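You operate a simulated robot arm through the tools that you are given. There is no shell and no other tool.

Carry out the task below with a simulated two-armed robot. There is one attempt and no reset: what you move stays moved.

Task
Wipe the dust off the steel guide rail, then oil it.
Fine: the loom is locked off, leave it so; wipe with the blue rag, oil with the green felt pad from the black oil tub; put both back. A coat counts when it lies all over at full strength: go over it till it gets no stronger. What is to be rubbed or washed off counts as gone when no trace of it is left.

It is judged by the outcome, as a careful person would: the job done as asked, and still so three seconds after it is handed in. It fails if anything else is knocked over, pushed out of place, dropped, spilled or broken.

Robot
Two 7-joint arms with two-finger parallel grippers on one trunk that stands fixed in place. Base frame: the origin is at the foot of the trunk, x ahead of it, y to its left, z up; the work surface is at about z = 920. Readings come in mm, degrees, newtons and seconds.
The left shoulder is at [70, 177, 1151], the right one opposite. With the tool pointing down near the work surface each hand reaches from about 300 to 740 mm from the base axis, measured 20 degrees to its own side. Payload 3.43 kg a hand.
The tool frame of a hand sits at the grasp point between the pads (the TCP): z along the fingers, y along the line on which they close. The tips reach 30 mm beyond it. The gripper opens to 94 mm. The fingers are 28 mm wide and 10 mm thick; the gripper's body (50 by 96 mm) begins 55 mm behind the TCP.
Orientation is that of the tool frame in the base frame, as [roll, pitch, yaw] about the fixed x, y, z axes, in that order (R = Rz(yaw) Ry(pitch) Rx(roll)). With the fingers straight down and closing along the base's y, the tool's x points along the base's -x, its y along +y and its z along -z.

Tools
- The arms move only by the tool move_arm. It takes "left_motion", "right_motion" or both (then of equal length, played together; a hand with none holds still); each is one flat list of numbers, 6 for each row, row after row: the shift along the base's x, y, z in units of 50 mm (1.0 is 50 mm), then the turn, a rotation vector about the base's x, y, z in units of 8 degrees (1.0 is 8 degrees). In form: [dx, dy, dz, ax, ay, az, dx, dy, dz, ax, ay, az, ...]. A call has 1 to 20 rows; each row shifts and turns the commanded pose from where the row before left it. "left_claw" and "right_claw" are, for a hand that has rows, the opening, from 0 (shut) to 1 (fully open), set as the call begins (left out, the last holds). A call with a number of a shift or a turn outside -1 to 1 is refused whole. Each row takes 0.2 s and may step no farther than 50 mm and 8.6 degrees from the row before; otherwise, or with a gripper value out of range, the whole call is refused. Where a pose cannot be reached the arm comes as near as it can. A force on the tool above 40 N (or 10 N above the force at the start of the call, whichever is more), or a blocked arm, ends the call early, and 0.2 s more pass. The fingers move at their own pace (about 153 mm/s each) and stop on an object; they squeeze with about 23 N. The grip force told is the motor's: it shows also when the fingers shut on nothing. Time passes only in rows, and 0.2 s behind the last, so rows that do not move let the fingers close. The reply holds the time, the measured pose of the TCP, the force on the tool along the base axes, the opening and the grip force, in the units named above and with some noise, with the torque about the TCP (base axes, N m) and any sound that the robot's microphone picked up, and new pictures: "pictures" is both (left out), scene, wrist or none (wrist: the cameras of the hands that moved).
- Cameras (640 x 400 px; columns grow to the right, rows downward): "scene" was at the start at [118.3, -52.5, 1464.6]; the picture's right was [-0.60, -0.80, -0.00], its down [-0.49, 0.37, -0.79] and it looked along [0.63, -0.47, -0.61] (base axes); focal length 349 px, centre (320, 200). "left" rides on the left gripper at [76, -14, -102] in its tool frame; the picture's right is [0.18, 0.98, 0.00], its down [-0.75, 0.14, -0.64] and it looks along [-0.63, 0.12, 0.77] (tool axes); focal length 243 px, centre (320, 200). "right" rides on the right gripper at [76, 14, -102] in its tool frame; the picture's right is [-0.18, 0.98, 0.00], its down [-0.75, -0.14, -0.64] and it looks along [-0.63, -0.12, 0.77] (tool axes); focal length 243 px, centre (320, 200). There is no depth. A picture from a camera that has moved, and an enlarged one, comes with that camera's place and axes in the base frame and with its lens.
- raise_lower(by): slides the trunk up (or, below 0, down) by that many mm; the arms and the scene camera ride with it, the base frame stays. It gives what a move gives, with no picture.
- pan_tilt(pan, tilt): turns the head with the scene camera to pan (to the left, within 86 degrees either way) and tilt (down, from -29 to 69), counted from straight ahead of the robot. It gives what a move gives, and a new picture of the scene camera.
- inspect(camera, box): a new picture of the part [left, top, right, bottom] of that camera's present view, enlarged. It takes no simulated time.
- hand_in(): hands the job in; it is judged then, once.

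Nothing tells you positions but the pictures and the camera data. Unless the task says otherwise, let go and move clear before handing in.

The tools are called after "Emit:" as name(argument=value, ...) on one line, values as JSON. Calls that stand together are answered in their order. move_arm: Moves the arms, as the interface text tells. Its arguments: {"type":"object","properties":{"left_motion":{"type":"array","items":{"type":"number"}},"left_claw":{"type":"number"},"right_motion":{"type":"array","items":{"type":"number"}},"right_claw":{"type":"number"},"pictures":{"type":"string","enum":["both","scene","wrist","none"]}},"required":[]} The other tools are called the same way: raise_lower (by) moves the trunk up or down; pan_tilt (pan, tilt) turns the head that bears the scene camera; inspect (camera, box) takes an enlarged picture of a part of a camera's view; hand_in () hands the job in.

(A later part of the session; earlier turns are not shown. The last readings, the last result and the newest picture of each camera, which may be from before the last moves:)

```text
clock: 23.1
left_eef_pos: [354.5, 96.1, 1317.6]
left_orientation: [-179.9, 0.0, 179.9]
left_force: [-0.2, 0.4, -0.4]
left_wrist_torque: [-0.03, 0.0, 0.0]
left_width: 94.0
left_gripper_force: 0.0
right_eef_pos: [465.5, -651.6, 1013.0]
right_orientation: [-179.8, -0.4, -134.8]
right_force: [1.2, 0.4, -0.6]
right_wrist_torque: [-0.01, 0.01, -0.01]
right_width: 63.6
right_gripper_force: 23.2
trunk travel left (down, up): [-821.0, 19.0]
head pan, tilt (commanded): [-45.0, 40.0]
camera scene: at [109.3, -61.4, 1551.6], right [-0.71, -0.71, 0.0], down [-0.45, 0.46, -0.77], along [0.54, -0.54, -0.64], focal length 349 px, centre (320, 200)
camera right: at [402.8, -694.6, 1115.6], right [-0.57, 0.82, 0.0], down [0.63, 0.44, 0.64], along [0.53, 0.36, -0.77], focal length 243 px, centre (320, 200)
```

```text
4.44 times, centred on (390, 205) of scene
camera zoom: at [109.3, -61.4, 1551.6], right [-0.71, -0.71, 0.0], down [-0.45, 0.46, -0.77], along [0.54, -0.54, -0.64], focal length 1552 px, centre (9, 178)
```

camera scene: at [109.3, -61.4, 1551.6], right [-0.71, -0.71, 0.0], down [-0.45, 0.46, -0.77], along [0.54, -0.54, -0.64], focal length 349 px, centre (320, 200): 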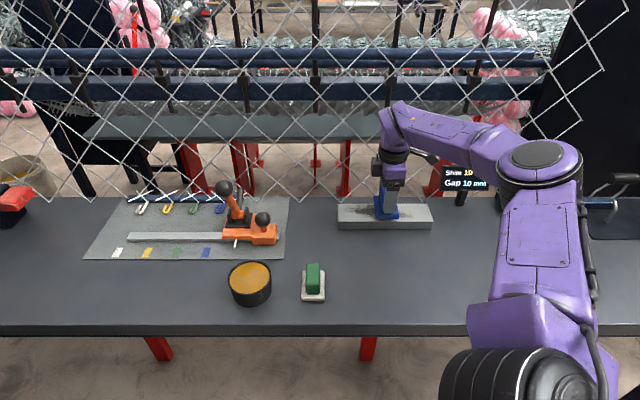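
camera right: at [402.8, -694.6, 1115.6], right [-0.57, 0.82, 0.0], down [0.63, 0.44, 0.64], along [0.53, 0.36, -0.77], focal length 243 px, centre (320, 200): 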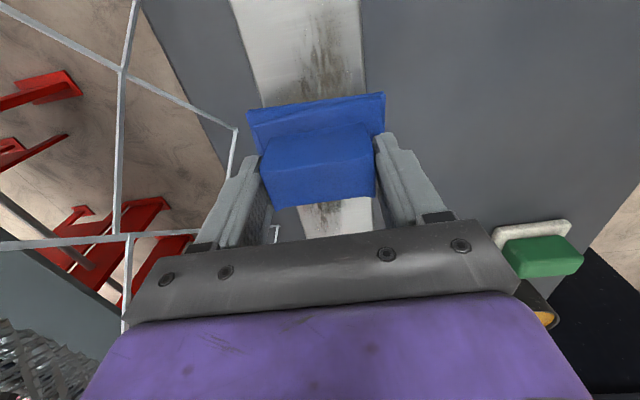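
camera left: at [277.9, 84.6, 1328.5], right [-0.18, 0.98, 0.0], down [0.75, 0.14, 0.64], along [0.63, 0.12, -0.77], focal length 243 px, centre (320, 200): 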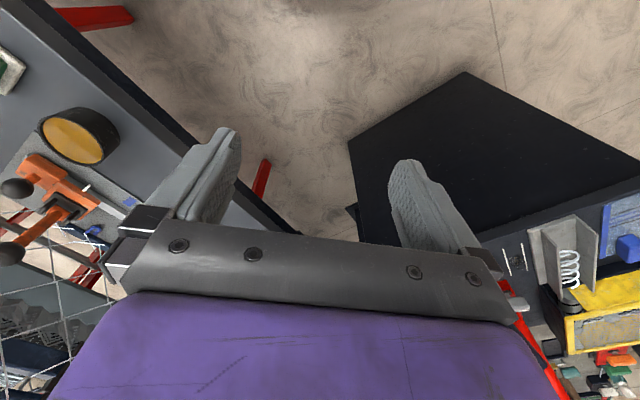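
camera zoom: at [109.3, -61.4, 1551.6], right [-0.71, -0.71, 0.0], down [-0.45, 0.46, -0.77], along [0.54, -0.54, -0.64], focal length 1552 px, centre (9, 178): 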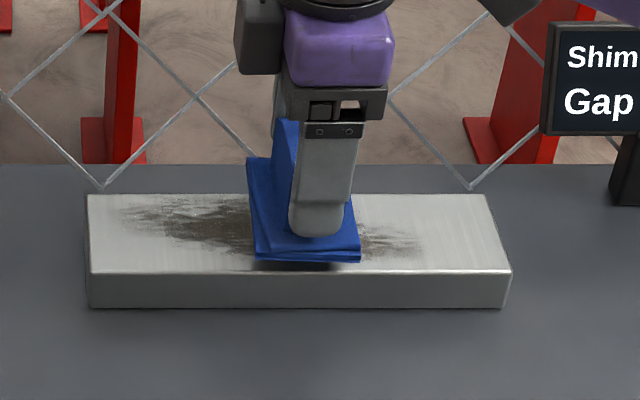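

The rail is confirmed at s from -250 to -12 along its length, and 755 to 822 across. Now I'll lower gently into contact in small steps, watching the force.

Emit:
move_arm(right_motion=[0, 0, -0.2, 0, 0, 0, 0, 0, -0.06, 0, 0, 0, 0, 0, -0.04, 0, 0, 0], pictures="none")

Emit:
move_arm(right_motion=[0, 0, -0.03, 0, 0, 0], pictures="none")

Emit:
move_arm(right_motion=[0, 0, -0.03, 0, 0, 0], pictures="scene")

```text
clock: 23.9
left_eef_pos: [355.3, 97.2, 1317.7]
left_orientation: [-180.0, 0.1, 180.0]
left_force: [0.2, -0.5, 0.2]
left_wrist_torque: [-0.04, 0.0, -0.02]
left_width: 94.3
left_gripper_force: 0.2
right_eef_pos: [465.2, -649.6, 998.0]
right_orientation: [-179.8, -0.4, -134.9]
right_force: [1.3, -0.1, 0.3]
right_wrist_torque: [-0.02, -0.05, 0.0]
right_width: 63.8
right_gripper_force: 22.6
trunk travel left (down, up): [-821.0, 19.0]
head pan, tilt (commanded): [-45.0, 40.0]
```

```text
clock: 24.3
left_eef_pos: [354.0, 97.9, 1317.1]
left_orientation: [180.0, 0.1, 180.0]
left_force: [-0.2, 0.2, -0.5]
left_wrist_torque: [0.01, 0.01, 0.01]
left_width: 94.1
left_gripper_force: 0.0
right_eef_pos: [465.8, -649.6, 997.1]
right_orientation: [-179.7, -0.3, -134.9]
right_force: [0.7, -3.6, 9.6]
right_wrist_torque: [-0.02, 0.07, 0.02]
right_width: 63.7
right_gripper_force: 23.1
trunk travel left (down, up): [-821.0, 19.0]
head pan, tilt (commanded): [-45.0, 40.0]
```

```text
clock: 24.7
left_eef_pos: [352.9, 99.1, 1318.0]
left_orientation: [-179.8, 0.1, -180.0]
left_force: [0.7, 0.0, 0.5]
left_wrist_torque: [0.03, -0.01, 0.0]
left_width: 94.2
left_gripper_force: 0.1
right_eef_pos: [464.4, -649.5, 996.8]
right_orientation: [-179.5, -0.4, -134.9]
right_force: [3.4, -8.4, 20.7]
right_wrist_torque: [0.0, 0.17, 0.07]
right_width: 63.6
right_gripper_force: 23.2
trunk travel left (down, up): [-821.0, 19.0]
head pan, tilt (commanded): [-45.0, 40.0]
camera scene: at [107.3, -59.0, 1552.1], right [-0.71, -0.71, 0.0], down [-0.45, 0.45, -0.77], along [0.54, -0.54, -0.64], focal length 349 px, centre (320, 200)
```

scene: 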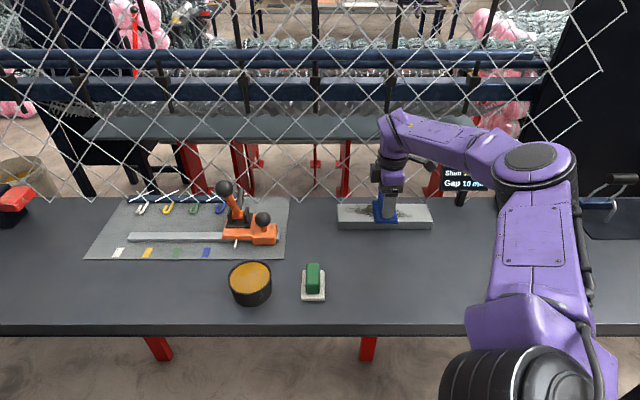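

Contact comes at TCP z of about 997.3, at roughly 7 N/mm. I'll ease off to about 10 N and make the first stroke towards the left end, watching that the rail doesn't shift.

Emit:
move_arm(right_motion=[0, 0, 0.03, 0, 0, 0, 0.3, 0.3, 0, 0, 0, 0, 0.3, 0.3, 0, 0, 0, 0], pictures="scene")

Emit:
inspect(camera="scene", box=[320, 160, 460, 250])

```text
clock: 25.5
left_eef_pos: [353.1, 99.7, 1316.7]
left_orientation: [-179.9, -0.1, -180.0]
left_force: [0.5, 0.5, 1.1]
left_wrist_torque: [0.02, 0.02, 0.01]
left_width: 93.8
left_gripper_force: 0.0
right_eef_pos: [494.1, -619.3, 998.2]
right_orientation: [-179.8, -0.5, -134.8]
right_force: [-1.3, -4.3, 10.9]
right_wrist_torque: [-0.08, -0.18, -0.08]
right_width: 63.8
right_gripper_force: 22.8
trunk travel left (down, up): [-821.0, 19.0]
head pan, tilt (commanded): [-45.0, 40.0]
camera scene: at [108.2, -58.2, 1551.7], right [-0.71, -0.71, 0.0], down [-0.45, 0.45, -0.77], along [0.54, -0.54, -0.64], focal length 349 px, centre (320, 200)
```

scene: 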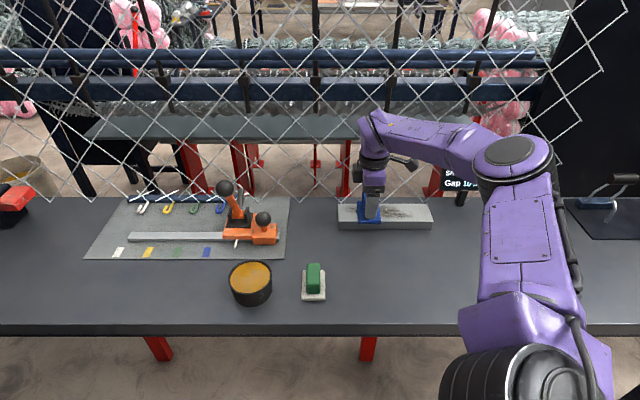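

```text
4.44 times, centred on (390, 205) of scene
camera zoom: at [108.2, -58.2, 1551.7], right [-0.71, -0.71, 0.0], down [-0.45, 0.45, -0.77], along [0.54, -0.54, -0.64], focal length 1552 px, centre (9, 178)
```

zoom: 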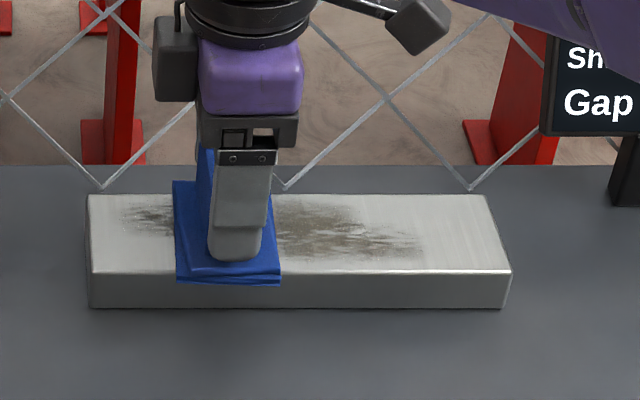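

The dust is coming off and the rail stays put. I'll continue to the left end, then stroke back to the right end.

Emit:
move_arm(right_motion=[0.37, 0.37, 0, 0, 0, 0, 0.37, 0.37, 0, 0, 0, 0], pictures="none")

Emit:
move_arm(right_motion=[-0.45, -0.45, 0, 0, 0, 0, -0.45, -0.45, 0, 0, 0, 0, -0.45, -0.45, 0, 0, 0, 0], pictures="none")

Emit:
move_arm(right_motion=[-0.45, -0.45, 0, 0, 0, 0, -0.45, -0.45, 0, 0, 0, 0, -0.45, -0.45, 0, 0, 0, 0], pictures="scene")

Emit:
inspect(camera="scene", box=[320, 160, 460, 250])

```text
clock: 26.1
left_eef_pos: [353.8, 99.3, 1315.9]
left_orientation: [-179.9, 0.1, -180.0]
left_force: [0.7, 0.7, -0.1]
left_wrist_torque: [0.02, -0.01, -0.03]
left_width: 94.3
left_gripper_force: 0.0
right_eef_pos: [531.8, -580.6, 997.3]
right_orientation: [-179.9, -0.5, -134.9]
right_force: [-0.5, -1.6, 6.0]
right_wrist_torque: [-0.01, -0.12, -0.05]
right_width: 63.4
right_gripper_force: 22.9
trunk travel left (down, up): [-821.0, 19.0]
head pan, tilt (commanded): [-45.0, 40.0]
```

```text
clock: 26.9
left_eef_pos: [353.1, 98.6, 1317.0]
left_orientation: [-179.9, 0.1, 179.9]
left_force: [0.1, -0.3, -0.5]
left_wrist_torque: [0.05, 0.0, 0.0]
left_width: 93.9
left_gripper_force: 0.0
right_eef_pos: [464.6, -648.4, 997.0]
right_orientation: [-179.8, -0.6, -134.8]
right_force: [2.1, 0.9, 6.3]
right_wrist_torque: [0.13, -0.09, -0.01]
right_width: 63.6
right_gripper_force: 23.0
trunk travel left (down, up): [-821.0, 19.0]
head pan, tilt (commanded): [-45.0, 40.0]
```

```text
clock: 27.7
left_eef_pos: [352.9, 100.1, 1316.5]
left_orientation: [-179.9, 0.1, 179.9]
left_force: [-0.3, 0.5, -0.1]
left_wrist_torque: [0.0, 0.03, 0.0]
left_width: 94.1
left_gripper_force: 0.0
right_eef_pos: [397.5, -716.5, 997.5]
right_orientation: [-179.8, -0.5, -134.8]
right_force: [1.5, 2.7, 6.6]
right_wrist_torque: [0.06, -0.1, 0.02]
right_width: 63.6
right_gripper_force: 23.2
trunk travel left (down, up): [-821.0, 19.0]
head pan, tilt (commanded): [-45.0, 40.0]
camera scene: at [108.6, -59.2, 1551.7], right [-0.71, -0.71, 0.0], down [-0.45, 0.45, -0.77], along [0.54, -0.54, -0.64], focal length 349 px, centre (320, 200)
```

scene: 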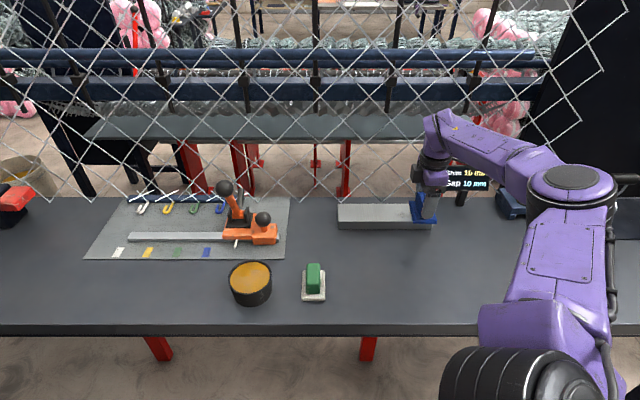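

```text
4.44 times, centred on (390, 205) of scene
camera zoom: at [108.6, -59.2, 1551.7], right [-0.71, -0.71, 0.0], down [-0.45, 0.45, -0.77], along [0.54, -0.54, -0.64], focal length 1552 px, centre (9, 178)
```

zoom: 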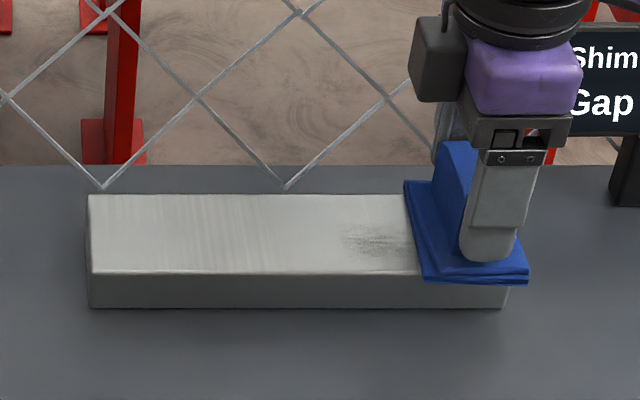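

Only a faint smudge is left. I'll make more full passes over the whole rail.

Emit:
move_arm(right_motion=[0.45, 0.45, 0, 0, 0, 0, 0.45, 0.45, 0, 0, 0, 0, 0.45, 0.45, 0, 0, 0, 0, 0.45, 0.45, 0, 0, 0, 0, 0.45, 0.45, 0, 0, 0, 0, 0.45, 0.45, 0, 0, 0, 0, -0.45, -0.45, 0, 0, 0, 0, -0.45, -0.45, 0, 0, 0, 0, -0.45, -0.45, 0, 0, 0, 0, -0.45, -0.45, 0, 0, 0, 0, -0.45, -0.45, 0, 0, 0, 0, -0.45, -0.45, 0, 0, 0, 0], pictures="none")

Emit:
move_arm(right_motion=[0.45, 0.45, 0, 0, 0, 0, 0.45, 0.45, 0, 0, 0, 0, 0.45, 0.45, 0, 0, 0, 0, 0.45, 0.45, 0, 0, 0, 0, 0.45, 0.45, 0, 0, 0, 0, 0.45, 0.45, 0, 0, 0, 0], pictures="scene")

Emit:
inspect(camera="scene", box=[320, 180, 460, 250])

```text
clock: 30.3
left_eef_pos: [354.7, 97.2, 1317.3]
left_orientation: [-179.9, 0.0, -180.0]
left_force: [0.7, -0.3, 0.0]
left_wrist_torque: [-0.01, 0.02, -0.01]
left_width: 93.9
left_gripper_force: 0.0
right_eef_pos: [396.7, -716.3, 996.9]
right_orientation: [-179.8, -0.5, -134.8]
right_force: [1.1, 1.9, 4.5]
right_wrist_torque: [0.02, -0.05, 0.01]
right_width: 63.7
right_gripper_force: 23.2
trunk travel left (down, up): [-821.0, 19.0]
head pan, tilt (commanded): [-45.0, 40.0]
```

```text
clock: 31.7
left_eef_pos: [352.9, 99.9, 1315.9]
left_orientation: [-180.0, 0.0, -179.9]
left_force: [0.3, 0.0, 0.2]
left_wrist_torque: [0.01, -0.01, 0.01]
left_width: 93.8
left_gripper_force: 0.0
right_eef_pos: [532.6, -580.8, 996.4]
right_orientation: [-179.7, -0.5, -135.0]
right_force: [-1.2, -2.6, 6.7]
right_wrist_torque: [0.05, 0.0, -0.02]
right_width: 63.6
right_gripper_force: 23.9
trunk travel left (down, up): [-821.0, 19.0]
head pan, tilt (commanded): [-45.0, 40.0]
camera scene: at [108.5, -58.8, 1551.7], right [-0.71, -0.71, 0.0], down [-0.45, 0.45, -0.77], along [0.54, -0.54, -0.64], focal length 349 px, centre (320, 200)
```

scene: 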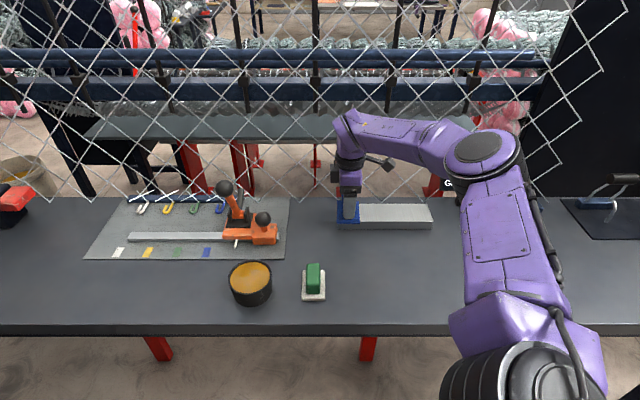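

```text
4.57 times, centred on (390, 215) of scene
camera zoom: at [108.5, -58.8, 1551.7], right [-0.71, -0.71, 0.0], down [-0.45, 0.45, -0.77], along [0.54, -0.54, -0.64], focal length 1596 px, centre (0, 131)
```

zoom: 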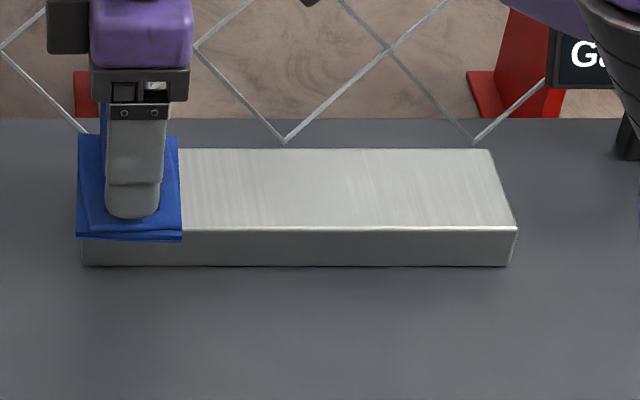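

It looks clean. I'll do two more passes shifted slightly across the rail, so the edges and any invisible traces are covered too.

Emit:
move_arm(right_motion=[0.1, -0.1, 0, 0, 0, 0, -0.45, -0.45, 0, 0, 0, 0, -0.45, -0.45, 0, 0, 0, 0, -0.45, -0.45, 0, 0, 0, 0, -0.45, -0.45, 0, 0, 0, 0, -0.45, -0.45, 0, 0, 0, 0, -0.45, -0.45, 0, 0, 0, 0, -0.2, 0.2, 0, 0, 0, 0, 0.45, 0.45, 0, 0, 0, 0, 0.45, 0.45, 0, 0, 0, 0, 0.45, 0.45, 0, 0, 0, 0, 0.45, 0.45, 0, 0, 0, 0, 0.45, 0.45, 0, 0, 0, 0, 0.45, 0.45, 0, 0, 0, 0], pictures="none")

Emit:
move_arm(right_motion=[0.1, -0.1, 0, 0, 0, 0, -0.45, -0.45, 0, 0, 0, 0, -0.45, -0.45, 0, 0, 0, 0, -0.45, -0.45, 0, 0, 0, 0, -0.45, -0.45, 0, 0, 0, 0, -0.45, -0.45, 0, 0, 0, 0, -0.45, -0.45, 0, 0, 0, 0, 0.45, 0.45, 0, 0, 0, 0, 0.45, 0.45, 0, 0, 0, 0, 0.45, 0.45, 0, 0, 0, 0, 0, 0, 0.4, 0, 0, 0, 0, 0, 0.8, 0, 0, 0], pictures="both")

Emit:
inspect(camera="scene", box=[320, 180, 460, 250])

```text
clock: 34.7
left_eef_pos: [355.0, 97.8, 1316.6]
left_orientation: [-179.9, 0.0, -179.9]
left_force: [-0.6, -0.1, 0.7]
left_wrist_torque: [0.01, 0.0, 0.02]
left_width: 94.1
left_gripper_force: 0.1
right_eef_pos: [528.7, -577.6, 995.6]
right_orientation: [-179.9, -0.6, -134.8]
right_force: [0.7, 0.3, 0.1]
right_wrist_torque: [0.01, -0.04, -0.02]
right_width: 63.8
right_gripper_force: 22.6
trunk travel left (down, up): [-821.0, 19.0]
head pan, tilt (commanded): [-45.0, 40.0]
```

```text
clock: 37.3
left_eef_pos: [353.3, 97.3, 1317.4]
left_orientation: [-179.9, 0.1, -179.9]
left_force: [-0.4, -0.1, 0.4]
left_wrist_torque: [-0.01, -0.01, -0.02]
left_width: 93.9
left_gripper_force: 0.1
right_eef_pos: [463.2, -649.0, 1056.6]
right_orientation: [-179.8, -0.5, -134.8]
right_force: [-0.1, 0.0, -0.5]
right_wrist_torque: [-0.04, 0.01, -0.02]
right_width: 63.5
right_gripper_force: 23.7
trunk travel left (down, up): [-821.0, 19.0]
head pan, tilt (commanded): [-45.0, 40.0]
camera scene: at [108.0, -59.8, 1551.7], right [-0.71, -0.71, 0.0], down [-0.45, 0.45, -0.77], along [0.54, -0.54, -0.64], focal length 349 px, centre (320, 200)
camera right: at [401.0, -692.7, 1159.4], right [-0.57, 0.82, -0.01], down [0.63, 0.44, 0.64], along [0.53, 0.36, -0.77], focal length 243 px, centre (320, 200)
```

scene: 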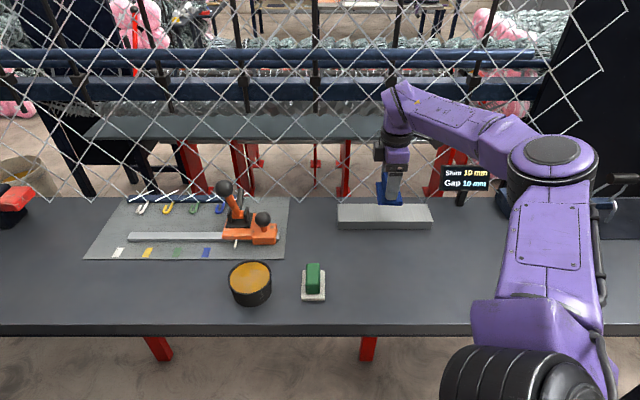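
right: 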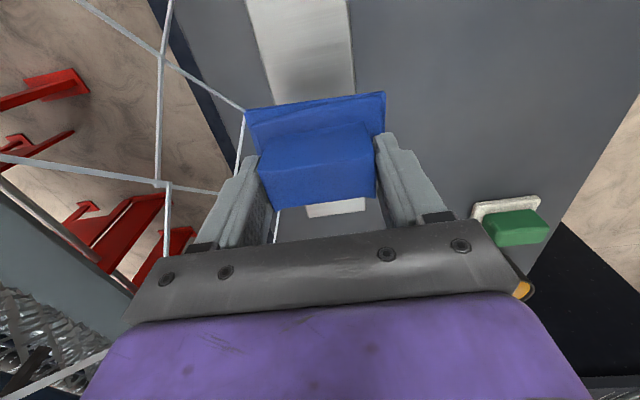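

```text
4.57 times, centred on (390, 215) of scene
camera zoom: at [108.0, -59.8, 1551.7], right [-0.71, -0.71, 0.0], down [-0.45, 0.45, -0.77], along [0.54, -0.54, -0.64], focal length 1596 px, centre (0, 131)
```

zoom: 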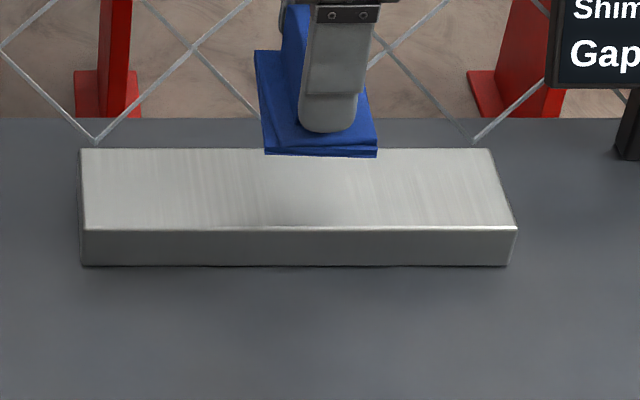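

The rail looks clean. Before putting the rag back, I'll swing it towards the rag's place and check the rail at higher zoom.

Emit:
move_arm(right_motion=[-0.39, 0.79, 0, 0, 0, 0, -0.39, 0.79, 0, 0, 0, 0, -0.39, 0.79, 0, 0, 0, 0, -0.39, 0.79, 0, 0, 0, 0, -0.38, 0.79, 0, 0, 0, 0], pictures="both")

Emit:
inspect(camera="right", box=[0, 0, 240, 200])

Emit:
inspect(camera="scene", box=[330, 195, 440, 235])

```text
clock: 38.5
left_eef_pos: [353.8, 99.0, 1317.5]
left_orientation: [-179.9, 0.0, 180.0]
left_force: [-0.6, -0.6, -0.3]
left_wrist_torque: [0.0, -0.01, 0.01]
left_width: 94.0
left_gripper_force: 0.1
right_eef_pos: [368.4, -451.2, 1057.2]
right_orientation: [-179.7, -0.4, -134.9]
right_force: [-1.0, -0.4, -0.4]
right_wrist_torque: [-0.02, 0.0, -0.01]
right_width: 63.5
right_gripper_force: 23.4
trunk travel left (down, up): [-821.0, 19.0]
head pan, tilt (commanded): [-45.0, 40.0]
camera scene: at [108.4, -59.5, 1551.7], right [-0.71, -0.71, 0.0], down [-0.45, 0.45, -0.77], along [0.54, -0.54, -0.64], focal length 349 px, centre (320, 200)
camera right: at [306.2, -495.5, 1160.1], right [-0.57, 0.82, -0.01], down [0.63, 0.44, 0.64], along [0.53, 0.36, -0.77], focal length 243 px, centre (320, 200)
```

scene: 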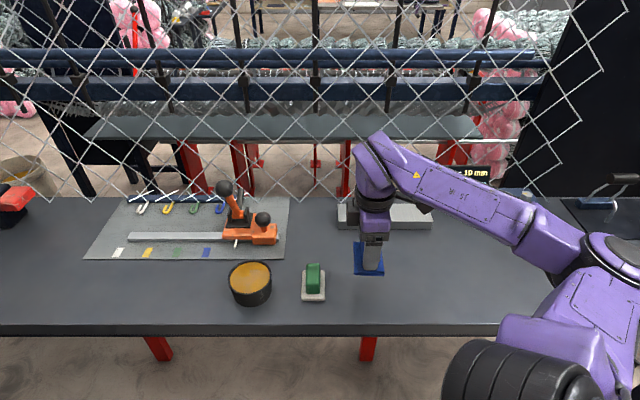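
right: 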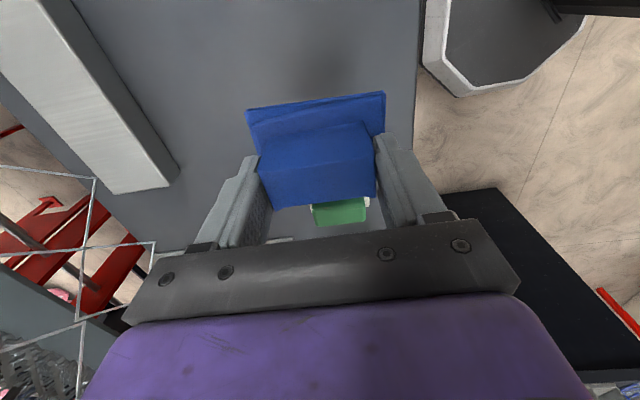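

```text
2.00 times, centred on (120, 100) of right
camera zoom: at [306.2, -495.5, 1160.1], right [-0.57, 0.82, -0.01], down [0.63, 0.44, 0.64], along [0.53, 0.36, -0.77], focal length 485 px, centre (720, 400)
```

zoom: 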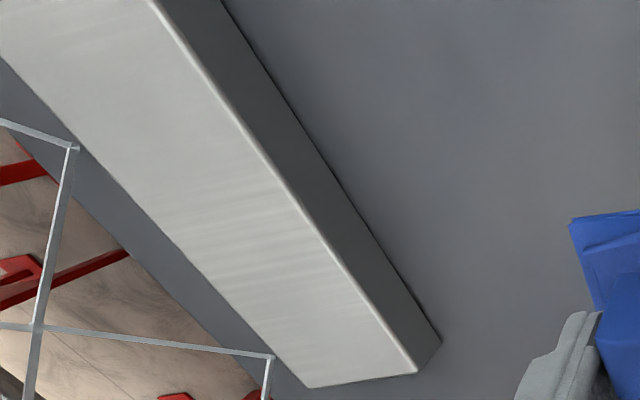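

```text
5.82 times, centred on (385, 215) of scene
camera zoom: at [108.4, -59.5, 1551.7], right [-0.71, -0.71, 0.0], down [-0.45, 0.45, -0.77], along [0.54, -0.54, -0.64], focal length 2032 px, centre (-58, 113)
```

zoom: 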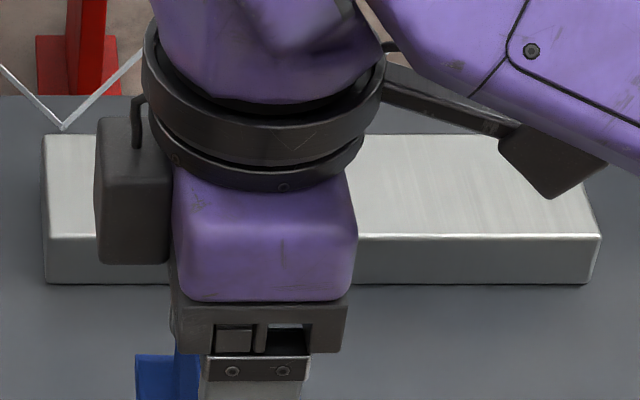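

The rail shows no dust left. I'll put the rag back exactly where it was, lowering gently until it touches.

Emit:
move_arm(right_motion=[0, 0.04, -0.6, 0, 0, 0, 0, 0, -0.6, 0, 0, 0, 0, 0, -0.4, 0, 0, 0, 0, 0, -0.11, 0, 0, 0], pictures="none")

Emit:
move_arm(right_motion=[0, 0, -0.03, 0, 0, 0], pictures="scene")

```text
clock: 39.5
left_eef_pos: [354.5, 95.9, 1316.3]
left_orientation: [179.9, -0.1, 180.0]
left_force: [-0.1, -0.2, 0.0]
left_wrist_torque: [0.02, 0.0, 0.01]
left_width: 94.1
left_gripper_force: 0.0
right_eef_pos: [369.4, -450.5, 971.2]
right_orientation: [-179.8, -0.5, -135.0]
right_force: [0.6, -0.7, -2.0]
right_wrist_torque: [-0.01, 0.02, -0.02]
right_width: 63.7
right_gripper_force: 23.1
trunk travel left (down, up): [-821.0, 19.0]
head pan, tilt (commanded): [-45.0, 40.0]
```

```text
clock: 39.9
left_eef_pos: [354.4, 96.0, 1316.7]
left_orientation: [180.0, -0.1, -180.0]
left_force: [-0.6, 0.9, -0.8]
left_wrist_torque: [0.02, 0.01, 0.0]
left_width: 93.9
left_gripper_force: 0.0
right_eef_pos: [368.3, -451.8, 968.7]
right_orientation: [-179.7, -0.5, -134.9]
right_force: [0.0, -0.8, -1.1]
right_wrist_torque: [0.0, 0.02, -0.01]
right_width: 63.6
right_gripper_force: 23.0
trunk travel left (down, up): [-821.0, 19.0]
head pan, tilt (commanded): [-45.0, 40.0]
camera scene: at [109.5, -61.1, 1551.5], right [-0.71, -0.71, 0.0], down [-0.45, 0.45, -0.77], along [0.54, -0.54, -0.64], focal length 349 px, centre (320, 200)
```

scene: 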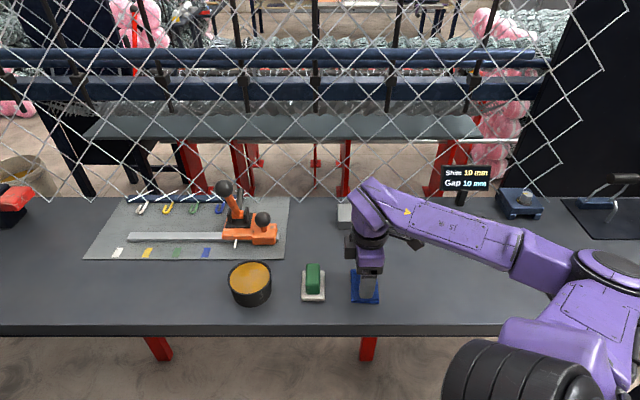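

It's just above the table. Small steps down to contact.

Emit:
move_arm(right_motion=[0, 0, -0.02, 0, 0, 0], pictures="none")

Emit:
move_arm(right_motion=[0, 0, -0.02, 0, 0, 0], pictures="none")

```text
clock: 40.3
left_eef_pos: [354.9, 96.6, 1317.7]
left_orientation: [-180.0, 0.0, 179.9]
left_force: [-1.0, -0.8, -1.3]
left_wrist_torque: [0.02, 0.01, 0.01]
left_width: 93.9
left_gripper_force: 0.0
right_eef_pos: [367.6, -451.5, 968.2]
right_orientation: [-179.8, -0.4, -134.9]
right_force: [-0.1, -0.1, -0.5]
right_wrist_torque: [-0.02, 0.0, -0.01]
right_width: 63.7
right_gripper_force: 23.2
trunk travel left (down, up): [-821.0, 19.0]
head pan, tilt (commanded): [-45.0, 40.0]
```

```text
clock: 40.7
left_eef_pos: [354.4, 97.0, 1316.3]
left_orientation: [180.0, 0.0, -180.0]
left_force: [-0.8, 0.0, -0.4]
left_wrist_torque: [-0.03, -0.02, -0.03]
left_width: 93.8
left_gripper_force: 0.0
right_eef_pos: [368.5, -450.2, 968.2]
right_orientation: [-179.9, -0.5, -134.8]
right_force: [-0.4, 0.2, -1.0]
right_wrist_torque: [-0.02, 0.01, 0.01]
right_width: 63.7
right_gripper_force: 23.6
trunk travel left (down, up): [-821.0, 19.0]
head pan, tilt (commanded): [-45.0, 40.0]
```

Emit:
move_arm(right_motion=[0, 0, -0.02, 0, 0, 0], pictures="none")

Emit:
move_arm(right_motion=[0, 0, -0.02, 0, 0, 0], pictures="none")

Emit:
inspect(camera="scene", box=[320, 250, 420, 320])

```text
clock: 41.1
left_eef_pos: [355.1, 97.7, 1316.7]
left_orientation: [179.9, 0.0, -180.0]
left_force: [0.2, 0.0, -1.1]
left_wrist_torque: [0.01, 0.0, 0.02]
left_width: 94.2
left_gripper_force: 0.1
right_eef_pos: [368.2, -451.1, 967.1]
right_orientation: [-179.9, -0.6, -134.9]
right_force: [0.7, -1.1, 1.9]
right_wrist_torque: [-0.06, -0.09, -0.01]
right_width: 63.8
right_gripper_force: 23.0
trunk travel left (down, up): [-821.0, 19.0]
head pan, tilt (commanded): [-45.0, 40.0]
```

```text
clock: 41.5
left_eef_pos: [352.8, 96.4, 1317.3]
left_orientation: [179.9, -0.1, 180.0]
left_force: [0.2, 0.6, 0.7]
left_wrist_torque: [0.01, 0.0, 0.0]
left_width: 94.0
left_gripper_force: 0.0
right_eef_pos: [369.1, -451.5, 966.9]
right_orientation: [-179.7, -0.5, -134.9]
right_force: [1.0, -1.5, 7.3]
right_wrist_torque: [-0.01, -0.09, 0.01]
right_width: 63.6
right_gripper_force: 22.8
trunk travel left (down, up): [-821.0, 19.0]
head pan, tilt (commanded): [-45.0, 40.0]
```

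```text
5.71 times, centred on (370, 285) of scene
camera zoom: at [108.7, -60.2, 1551.8], right [-0.71, -0.71, 0.0], down [-0.45, 0.45, -0.77], along [0.54, -0.54, -0.64], focal length 1995 px, centre (34, -286)
```

zoom: 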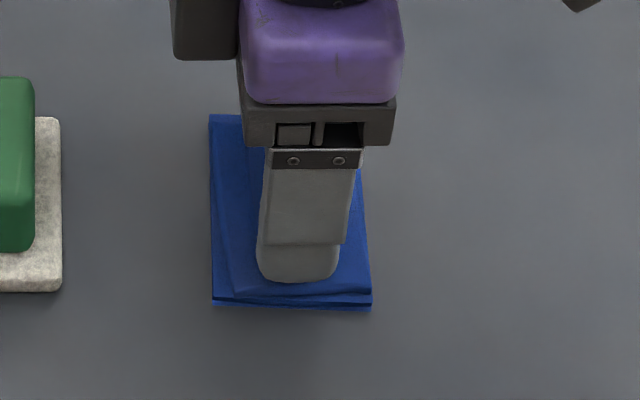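

The rag is back on its spot, matching its original pixels within about a millimetre. I'll release it, rise, and move above the green pad.

Emit:
move_arm(right_motion=[0, 0, 0, 0, 0, 0, 0, 0, 0, 0, 0, 0], right_claw=1.0, pictures="none")

Emit:
move_arm(right_motion=[0, 0, 0.4, 0, 0, 0, 0, 0, 0.7, 0, 0, 0, 0, 0, 0.8, 0, 0, 0, 0.77, 0.77, 0, 0, 0, 0, 0.78, 0.78, 0, 0, 0, 0], pictures="both")

Emit:
inspect(camera="scene", box=[280, 240, 420, 320])

Emit:
inspect(camera="right", box=[220, 0, 420, 260])

```text
clock: 42.1
left_eef_pos: [354.4, 97.9, 1317.8]
left_orientation: [180.0, 0.1, -180.0]
left_force: [-0.7, 0.3, 0.5]
left_wrist_torque: [-0.02, 0.0, 0.0]
left_width: 93.9
left_gripper_force: 0.0
right_eef_pos: [368.0, -450.1, 965.3]
right_orientation: [-179.8, -0.5, -134.9]
right_force: [0.0, 0.6, 0.5]
right_wrist_torque: [0.02, -0.01, 0.01]
right_width: 94.4
right_gripper_force: 0.1
trunk travel left (down, up): [-821.0, 19.0]
head pan, tilt (commanded): [-45.0, 40.0]
```

```text
refused: row 4 steps farther than a row can; nothing moved
```

```text
4.57 times, centred on (350, 280) of scene
camera zoom: at [109.1, -60.6, 1551.6], right [-0.71, -0.71, 0.0], down [-0.45, 0.45, -0.77], along [0.54, -0.54, -0.64], focal length 1596 px, centre (183, -166)
```

zoom: 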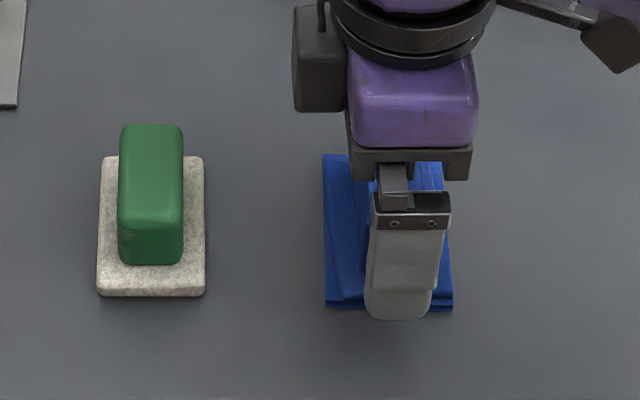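

```text
1.54 times, centred on (320, 130) of right
camera zoom: at [305.1, -494.0, 1068.5], right [-0.57, 0.82, 0.0], down [0.63, 0.44, 0.64], along [0.53, 0.36, -0.77], focal length 373 px, centre (320, 308)
```

zoom: 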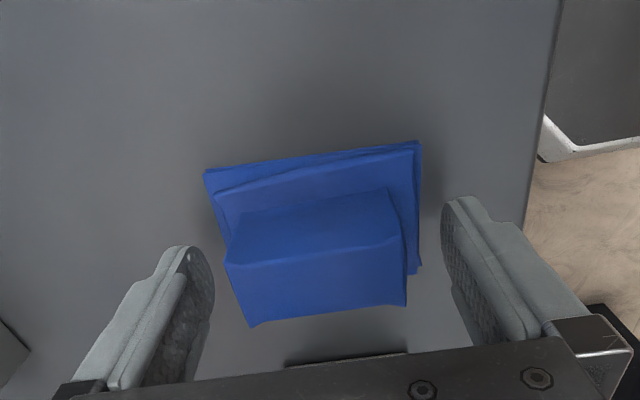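

A row was too long, so I'll redo it in shorter steps: straight up, then across to above the green pad.

Emit:
move_arm(right_motion=[0, 0, 0.4, 0, 0, 0, 0, 0, 0.7, 0, 0, 0, 0, 0, 0.8, 0, 0, 0, 0.51, 0.51, 0, 0, 0, 0, 0.51, 0.51, 0, 0, 0, 0, 0.51, 0.51, 0, 0, 0, 0], pictures="both")

Emit:
inspect(camera="scene", box=[280, 240, 420, 320])

Emit:
inspect(camera="right", box=[220, 0, 420, 260])

```text
clock: 43.5
left_eef_pos: [356.0, 98.2, 1316.0]
left_orientation: [-179.8, -0.1, 180.0]
left_force: [0.9, 0.9, -0.6]
left_wrist_torque: [-0.02, 0.01, 0.01]
left_width: 94.0
left_gripper_force: 0.1
right_eef_pos: [446.0, -372.9, 1060.5]
right_orientation: [-179.9, -0.5, -134.8]
right_force: [0.8, 0.3, -0.7]
right_wrist_torque: [-0.02, 0.01, 0.02]
right_width: 94.1
right_gripper_force: 0.1
trunk travel left (down, up): [-821.0, 19.0]
head pan, tilt (commanded): [-45.0, 40.0]
camera scene: at [110.7, -58.9, 1551.5], right [-0.71, -0.71, 0.0], down [-0.46, 0.45, -0.77], along [0.54, -0.54, -0.64], focal length 349 px, centre (320, 200)
camera right: at [382.7, -415.9, 1163.3], right [-0.57, 0.82, 0.0], down [0.64, 0.44, 0.63], along [0.53, 0.36, -0.77], focal length 243 px, centre (320, 200)
```

scene: 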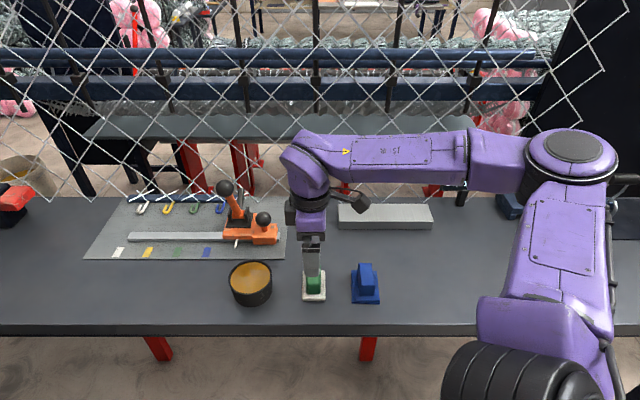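
right: 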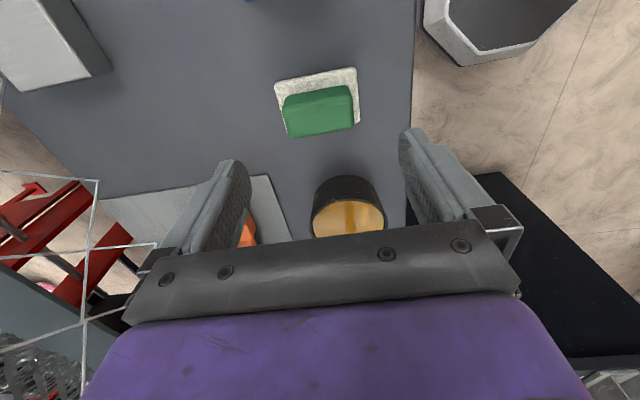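

```text
4.57 times, centred on (350, 280) of scene
camera zoom: at [110.7, -58.9, 1551.5], right [-0.71, -0.71, 0.0], down [-0.46, 0.45, -0.77], along [0.54, -0.54, -0.64], focal length 1596 px, centre (183, -166)
```

zoom: 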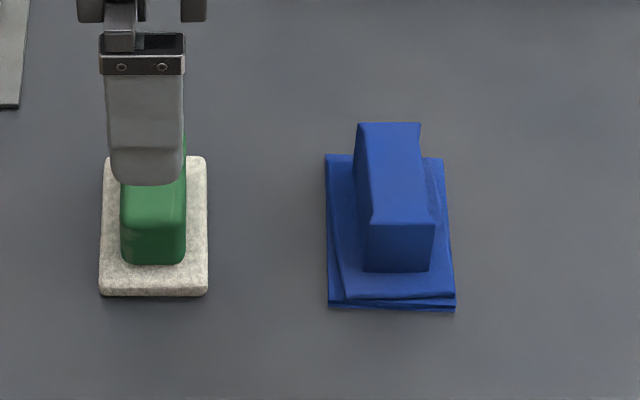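

```text
1.54 times, centred on (320, 130) of right
camera zoom: at [382.7, -415.9, 1163.3], right [-0.57, 0.82, 0.0], down [0.64, 0.44, 0.63], along [0.53, 0.36, -0.77], focal length 373 px, centre (320, 308)
```

zoom: 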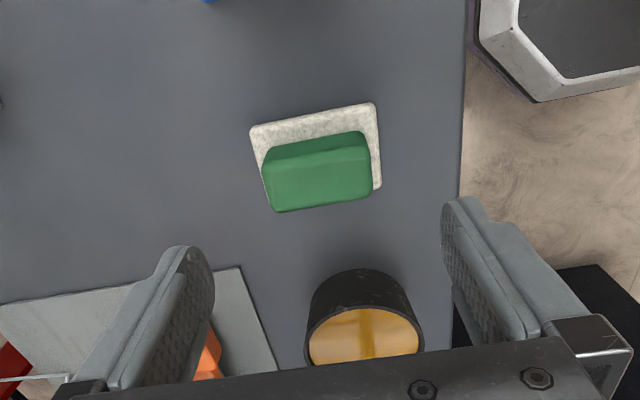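

Rag is back in place. The tub now shows in the wrist view, and I need its inner size against the pad. I'll shift 60 mm towards it, hand high, for a clear look before picking up the pad.

Emit:
move_arm(right_motion=[0.5, 0.5, 0.2, 0, 0, 0, 0.5, 0.5, 0.2, 0, 0, 0], pictures="wrist")

Emit:
inspect(camera="right", box=[250, 40, 410, 240])

Emit:
inspect(camera="scene", box=[210, 240, 350, 320])

```text
clock: 44.1
left_eef_pos: [355.9, 100.3, 1315.1]
left_orientation: [-179.9, 0.0, -179.9]
left_force: [0.1, 0.0, 0.7]
left_wrist_torque: [0.0, 0.0, -0.01]
left_width: 93.9
left_gripper_force: 0.0
right_eef_pos: [497.0, -322.4, 1080.6]
right_orientation: [-179.9, -0.6, -134.9]
right_force: [0.3, 0.7, 0.3]
right_wrist_torque: [0.01, 0.05, -0.01]
right_width: 94.0
right_gripper_force: 0.0
trunk travel left (down, up): [-821.0, 19.0]
head pan, tilt (commanded): [-45.0, 40.0]
camera right: at [433.6, -365.2, 1183.7], right [-0.57, 0.82, 0.0], down [0.64, 0.44, 0.63], along [0.52, 0.36, -0.77], focal length 243 px, centre (320, 200)
```

right: 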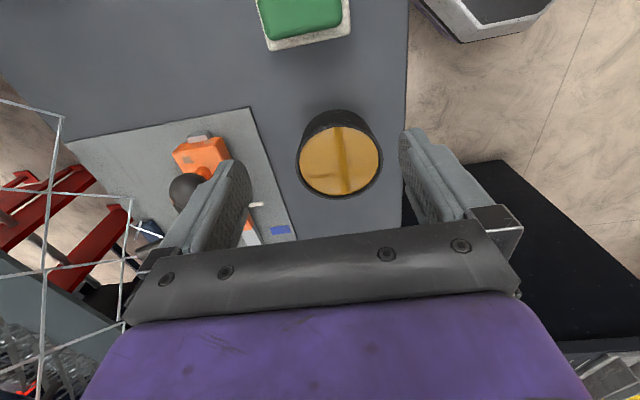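

```text
2.00 times, centred on (330, 140) of right
camera zoom: at [433.6, -365.2, 1183.7], right [-0.57, 0.82, 0.0], down [0.64, 0.44, 0.63], along [0.52, 0.36, -0.77], focal length 485 px, centre (300, 320)
```

zoom: 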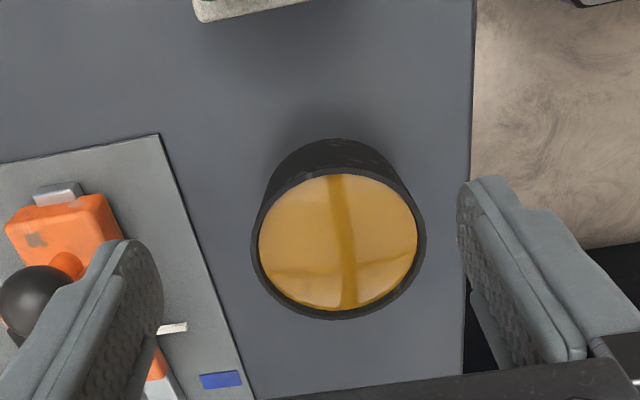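

```text
4.57 times, centred on (280, 280) of scene
camera zoom: at [111.9, -57.6, 1551.4], right [-0.71, -0.71, 0.0], down [-0.46, 0.45, -0.77], along [0.54, -0.54, -0.64], focal length 1596 px, centre (503, -166)
```

zoom: 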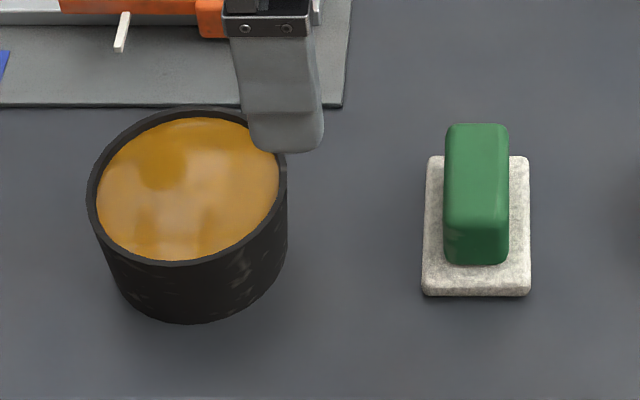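

The tub's mouth is about 82 mm inside with oil nearly up to the rim (about z = 966), centred near s = 179, n = 569. The pad's base is about 74 x 50, a tight fit flat. I'll go back over the pad and lower onto its green grip, holding it a bit higher than the rag.

Emit:
move_arm(right_motion=[-0.515, -0.515, 0, 0, 0, 0, -0.515, -0.515, 0, 0, 0, 0, 0, 0, -0.7, 0, 0, 0, 0, 0, -0.7, 0, 0, 0, 0, 0, -0.4, 0, 0, 0, 0, 0, -0.3, 0, 0, 0], right_claw=1.0, pictures="both")

Emit:
inspect(camera="scene", box=[270, 240, 370, 320])

Emit:
inspect(camera="right", box=[220, 60, 420, 260])

```text
clock: 45.5
left_eef_pos: [356.2, 97.2, 1317.0]
left_orientation: [180.0, 0.0, -180.0]
left_force: [-0.5, 0.4, 0.6]
left_wrist_torque: [0.03, 0.02, -0.01]
left_width: 93.9
left_gripper_force: 0.0
right_eef_pos: [443.3, -375.4, 974.6]
right_orientation: [-179.8, -0.4, -134.8]
right_force: [0.0, 0.6, -0.5]
right_wrist_torque: [0.02, 0.0, 0.01]
right_width: 94.2
right_gripper_force: 0.1
trunk travel left (down, up): [-821.0, 19.0]
head pan, tilt (commanded): [-45.0, 40.0]
camera scene: at [110.0, -60.8, 1551.5], right [-0.71, -0.71, 0.0], down [-0.45, 0.45, -0.77], along [0.54, -0.54, -0.64], focal length 349 px, centre (320, 200)
camera right: at [379.9, -419.5, 1078.2], right [-0.57, 0.82, 0.0], down [0.63, 0.44, 0.64], along [0.53, 0.36, -0.77], focal length 243 px, centre (320, 200)
```

scene: 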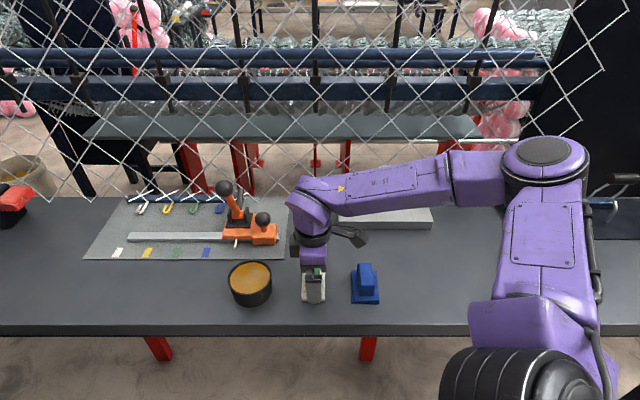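
right: 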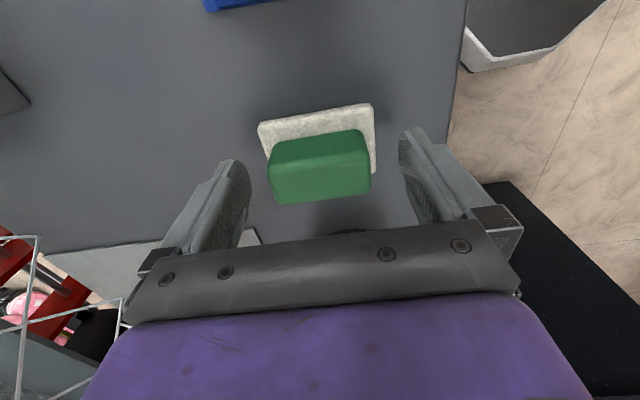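

```text
5.00 times, centred on (320, 280) of scene
camera zoom: at [110.0, -60.8, 1551.5], right [-0.71, -0.71, 0.0], down [-0.45, 0.45, -0.77], along [0.54, -0.54, -0.64], focal length 1746 px, centre (320, -200)
```

zoom: 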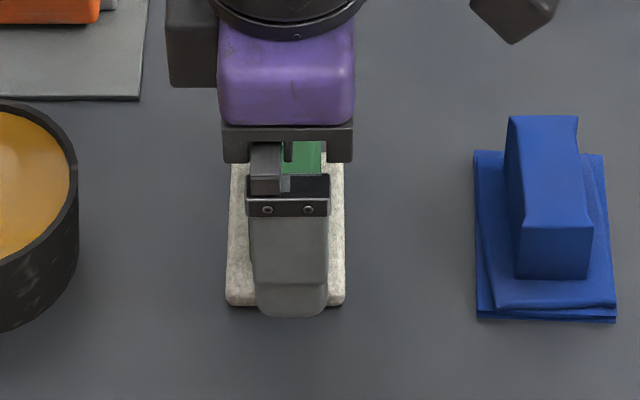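

```text
2.00 times, centred on (320, 160) of right
camera zoom: at [379.9, -419.5, 1078.2], right [-0.57, 0.82, 0.0], down [0.63, 0.44, 0.64], along [0.53, 0.36, -0.77], focal length 485 px, centre (320, 280)
```

zoom: 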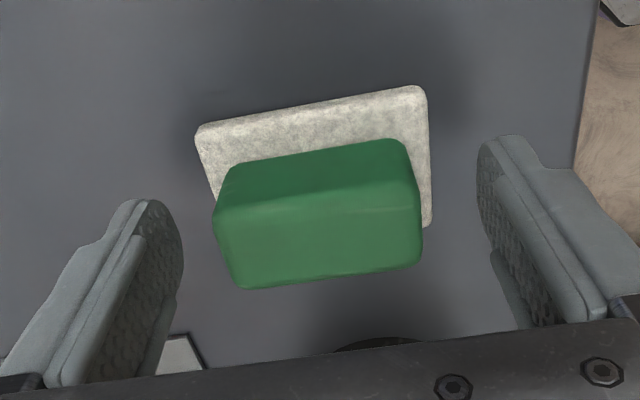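

The jaws straddle the green grip well. Lowering 2–3 mm and closing.

Emit:
move_arm(right_motion=[0.02, 0.02, -0.05, 0, 0, 0], right_claw=1.0, pictures="none")

Emit:
move_arm(right_motion=[0, 0, 0, 0, 0, 0, 0, 0, 0, 0, 0, 0, 0, 0, 0, 0, 0, 0], right_claw=0.0, pictures="none")

Emit:
move_arm(right_motion=[0, 0, 0.3, 0, 0, 0, 0, 0, 0.6, 0, 0, 0, 0, 0, 0.7, 0, 0, 0], pictures="both")

Emit:
inspect(camera="scene", box=[270, 210, 370, 290])

```text
clock: 45.9
left_eef_pos: [354.9, 97.1, 1317.4]
left_orientation: [180.0, 0.0, -180.0]
left_force: [-0.5, 0.3, 0.6]
left_wrist_torque: [-0.02, -0.02, -0.01]
left_width: 94.2
left_gripper_force: 0.1
right_eef_pos: [442.7, -374.1, 972.2]
right_orientation: [-179.9, -0.5, -134.9]
right_force: [-0.2, 0.7, -0.5]
right_wrist_torque: [0.01, 0.02, 0.03]
right_width: 94.0
right_gripper_force: 0.0
trunk travel left (down, up): [-821.0, 19.0]
head pan, tilt (commanded): [-45.0, 40.0]
```

```text
clock: 46.7
left_eef_pos: [354.1, 97.3, 1316.8]
left_orientation: [-180.0, 0.0, -179.9]
left_force: [-0.2, 0.7, 0.6]
left_wrist_torque: [0.0, 0.02, 0.04]
left_width: 94.1
left_gripper_force: 0.1
right_eef_pos: [443.9, -375.6, 972.5]
right_orientation: [-179.8, -0.5, -134.9]
right_force: [0.0, 0.6, 0.0]
right_wrist_torque: [0.01, -0.02, -0.01]
right_width: 58.3
right_gripper_force: 22.4
trunk travel left (down, up): [-821.0, 19.0]
head pan, tilt (commanded): [-45.0, 40.0]
```

```text
clock: 47.5
left_eef_pos: [353.7, 97.4, 1316.8]
left_orientation: [180.0, 0.1, -180.0]
left_force: [0.3, 0.8, 0.0]
left_wrist_torque: [0.02, 0.03, -0.01]
left_width: 93.7
left_gripper_force: 0.1
right_eef_pos: [441.9, -375.5, 1054.7]
right_orientation: [-179.7, -0.5, -134.9]
right_force: [0.3, 0.1, -0.1]
right_wrist_torque: [0.02, -0.03, 0.01]
right_width: 58.4
right_gripper_force: 23.1
trunk travel left (down, up): [-821.0, 19.0]
head pan, tilt (commanded): [-45.0, 40.0]
camera scene: at [108.8, -60.4, 1551.6], right [-0.71, -0.71, 0.0], down [-0.45, 0.45, -0.77], along [0.54, -0.54, -0.64], focal length 349 px, centre (320, 200)
camera right: at [379.9, -418.7, 1157.0], right [-0.57, 0.82, 0.0], down [0.63, 0.44, 0.64], along [0.53, 0.36, -0.77], focal length 243 px, centre (320, 200)
```

scene: 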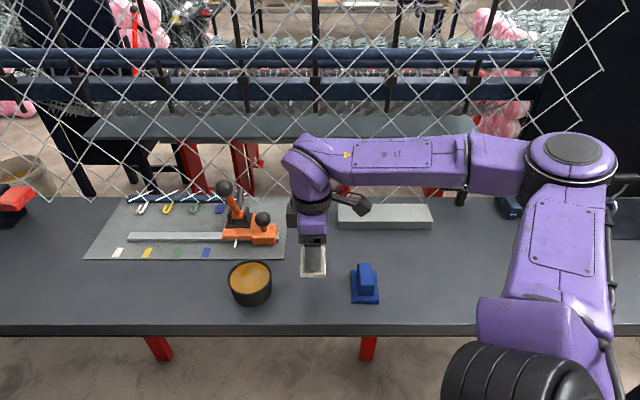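
right: 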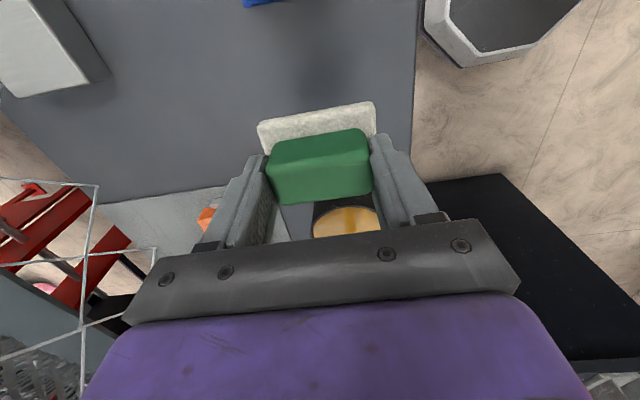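

```text
5.00 times, centred on (320, 250) of scene
camera zoom: at [108.8, -60.4, 1551.6], right [-0.71, -0.71, 0.0], down [-0.45, 0.45, -0.77], along [0.54, -0.54, -0.64], focal length 1746 px, centre (320, -50)
```

zoom: 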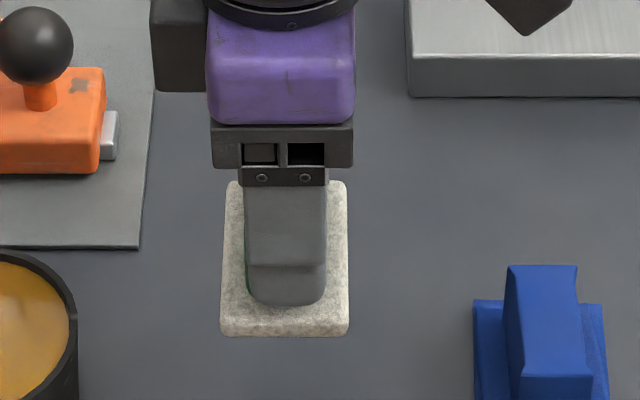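

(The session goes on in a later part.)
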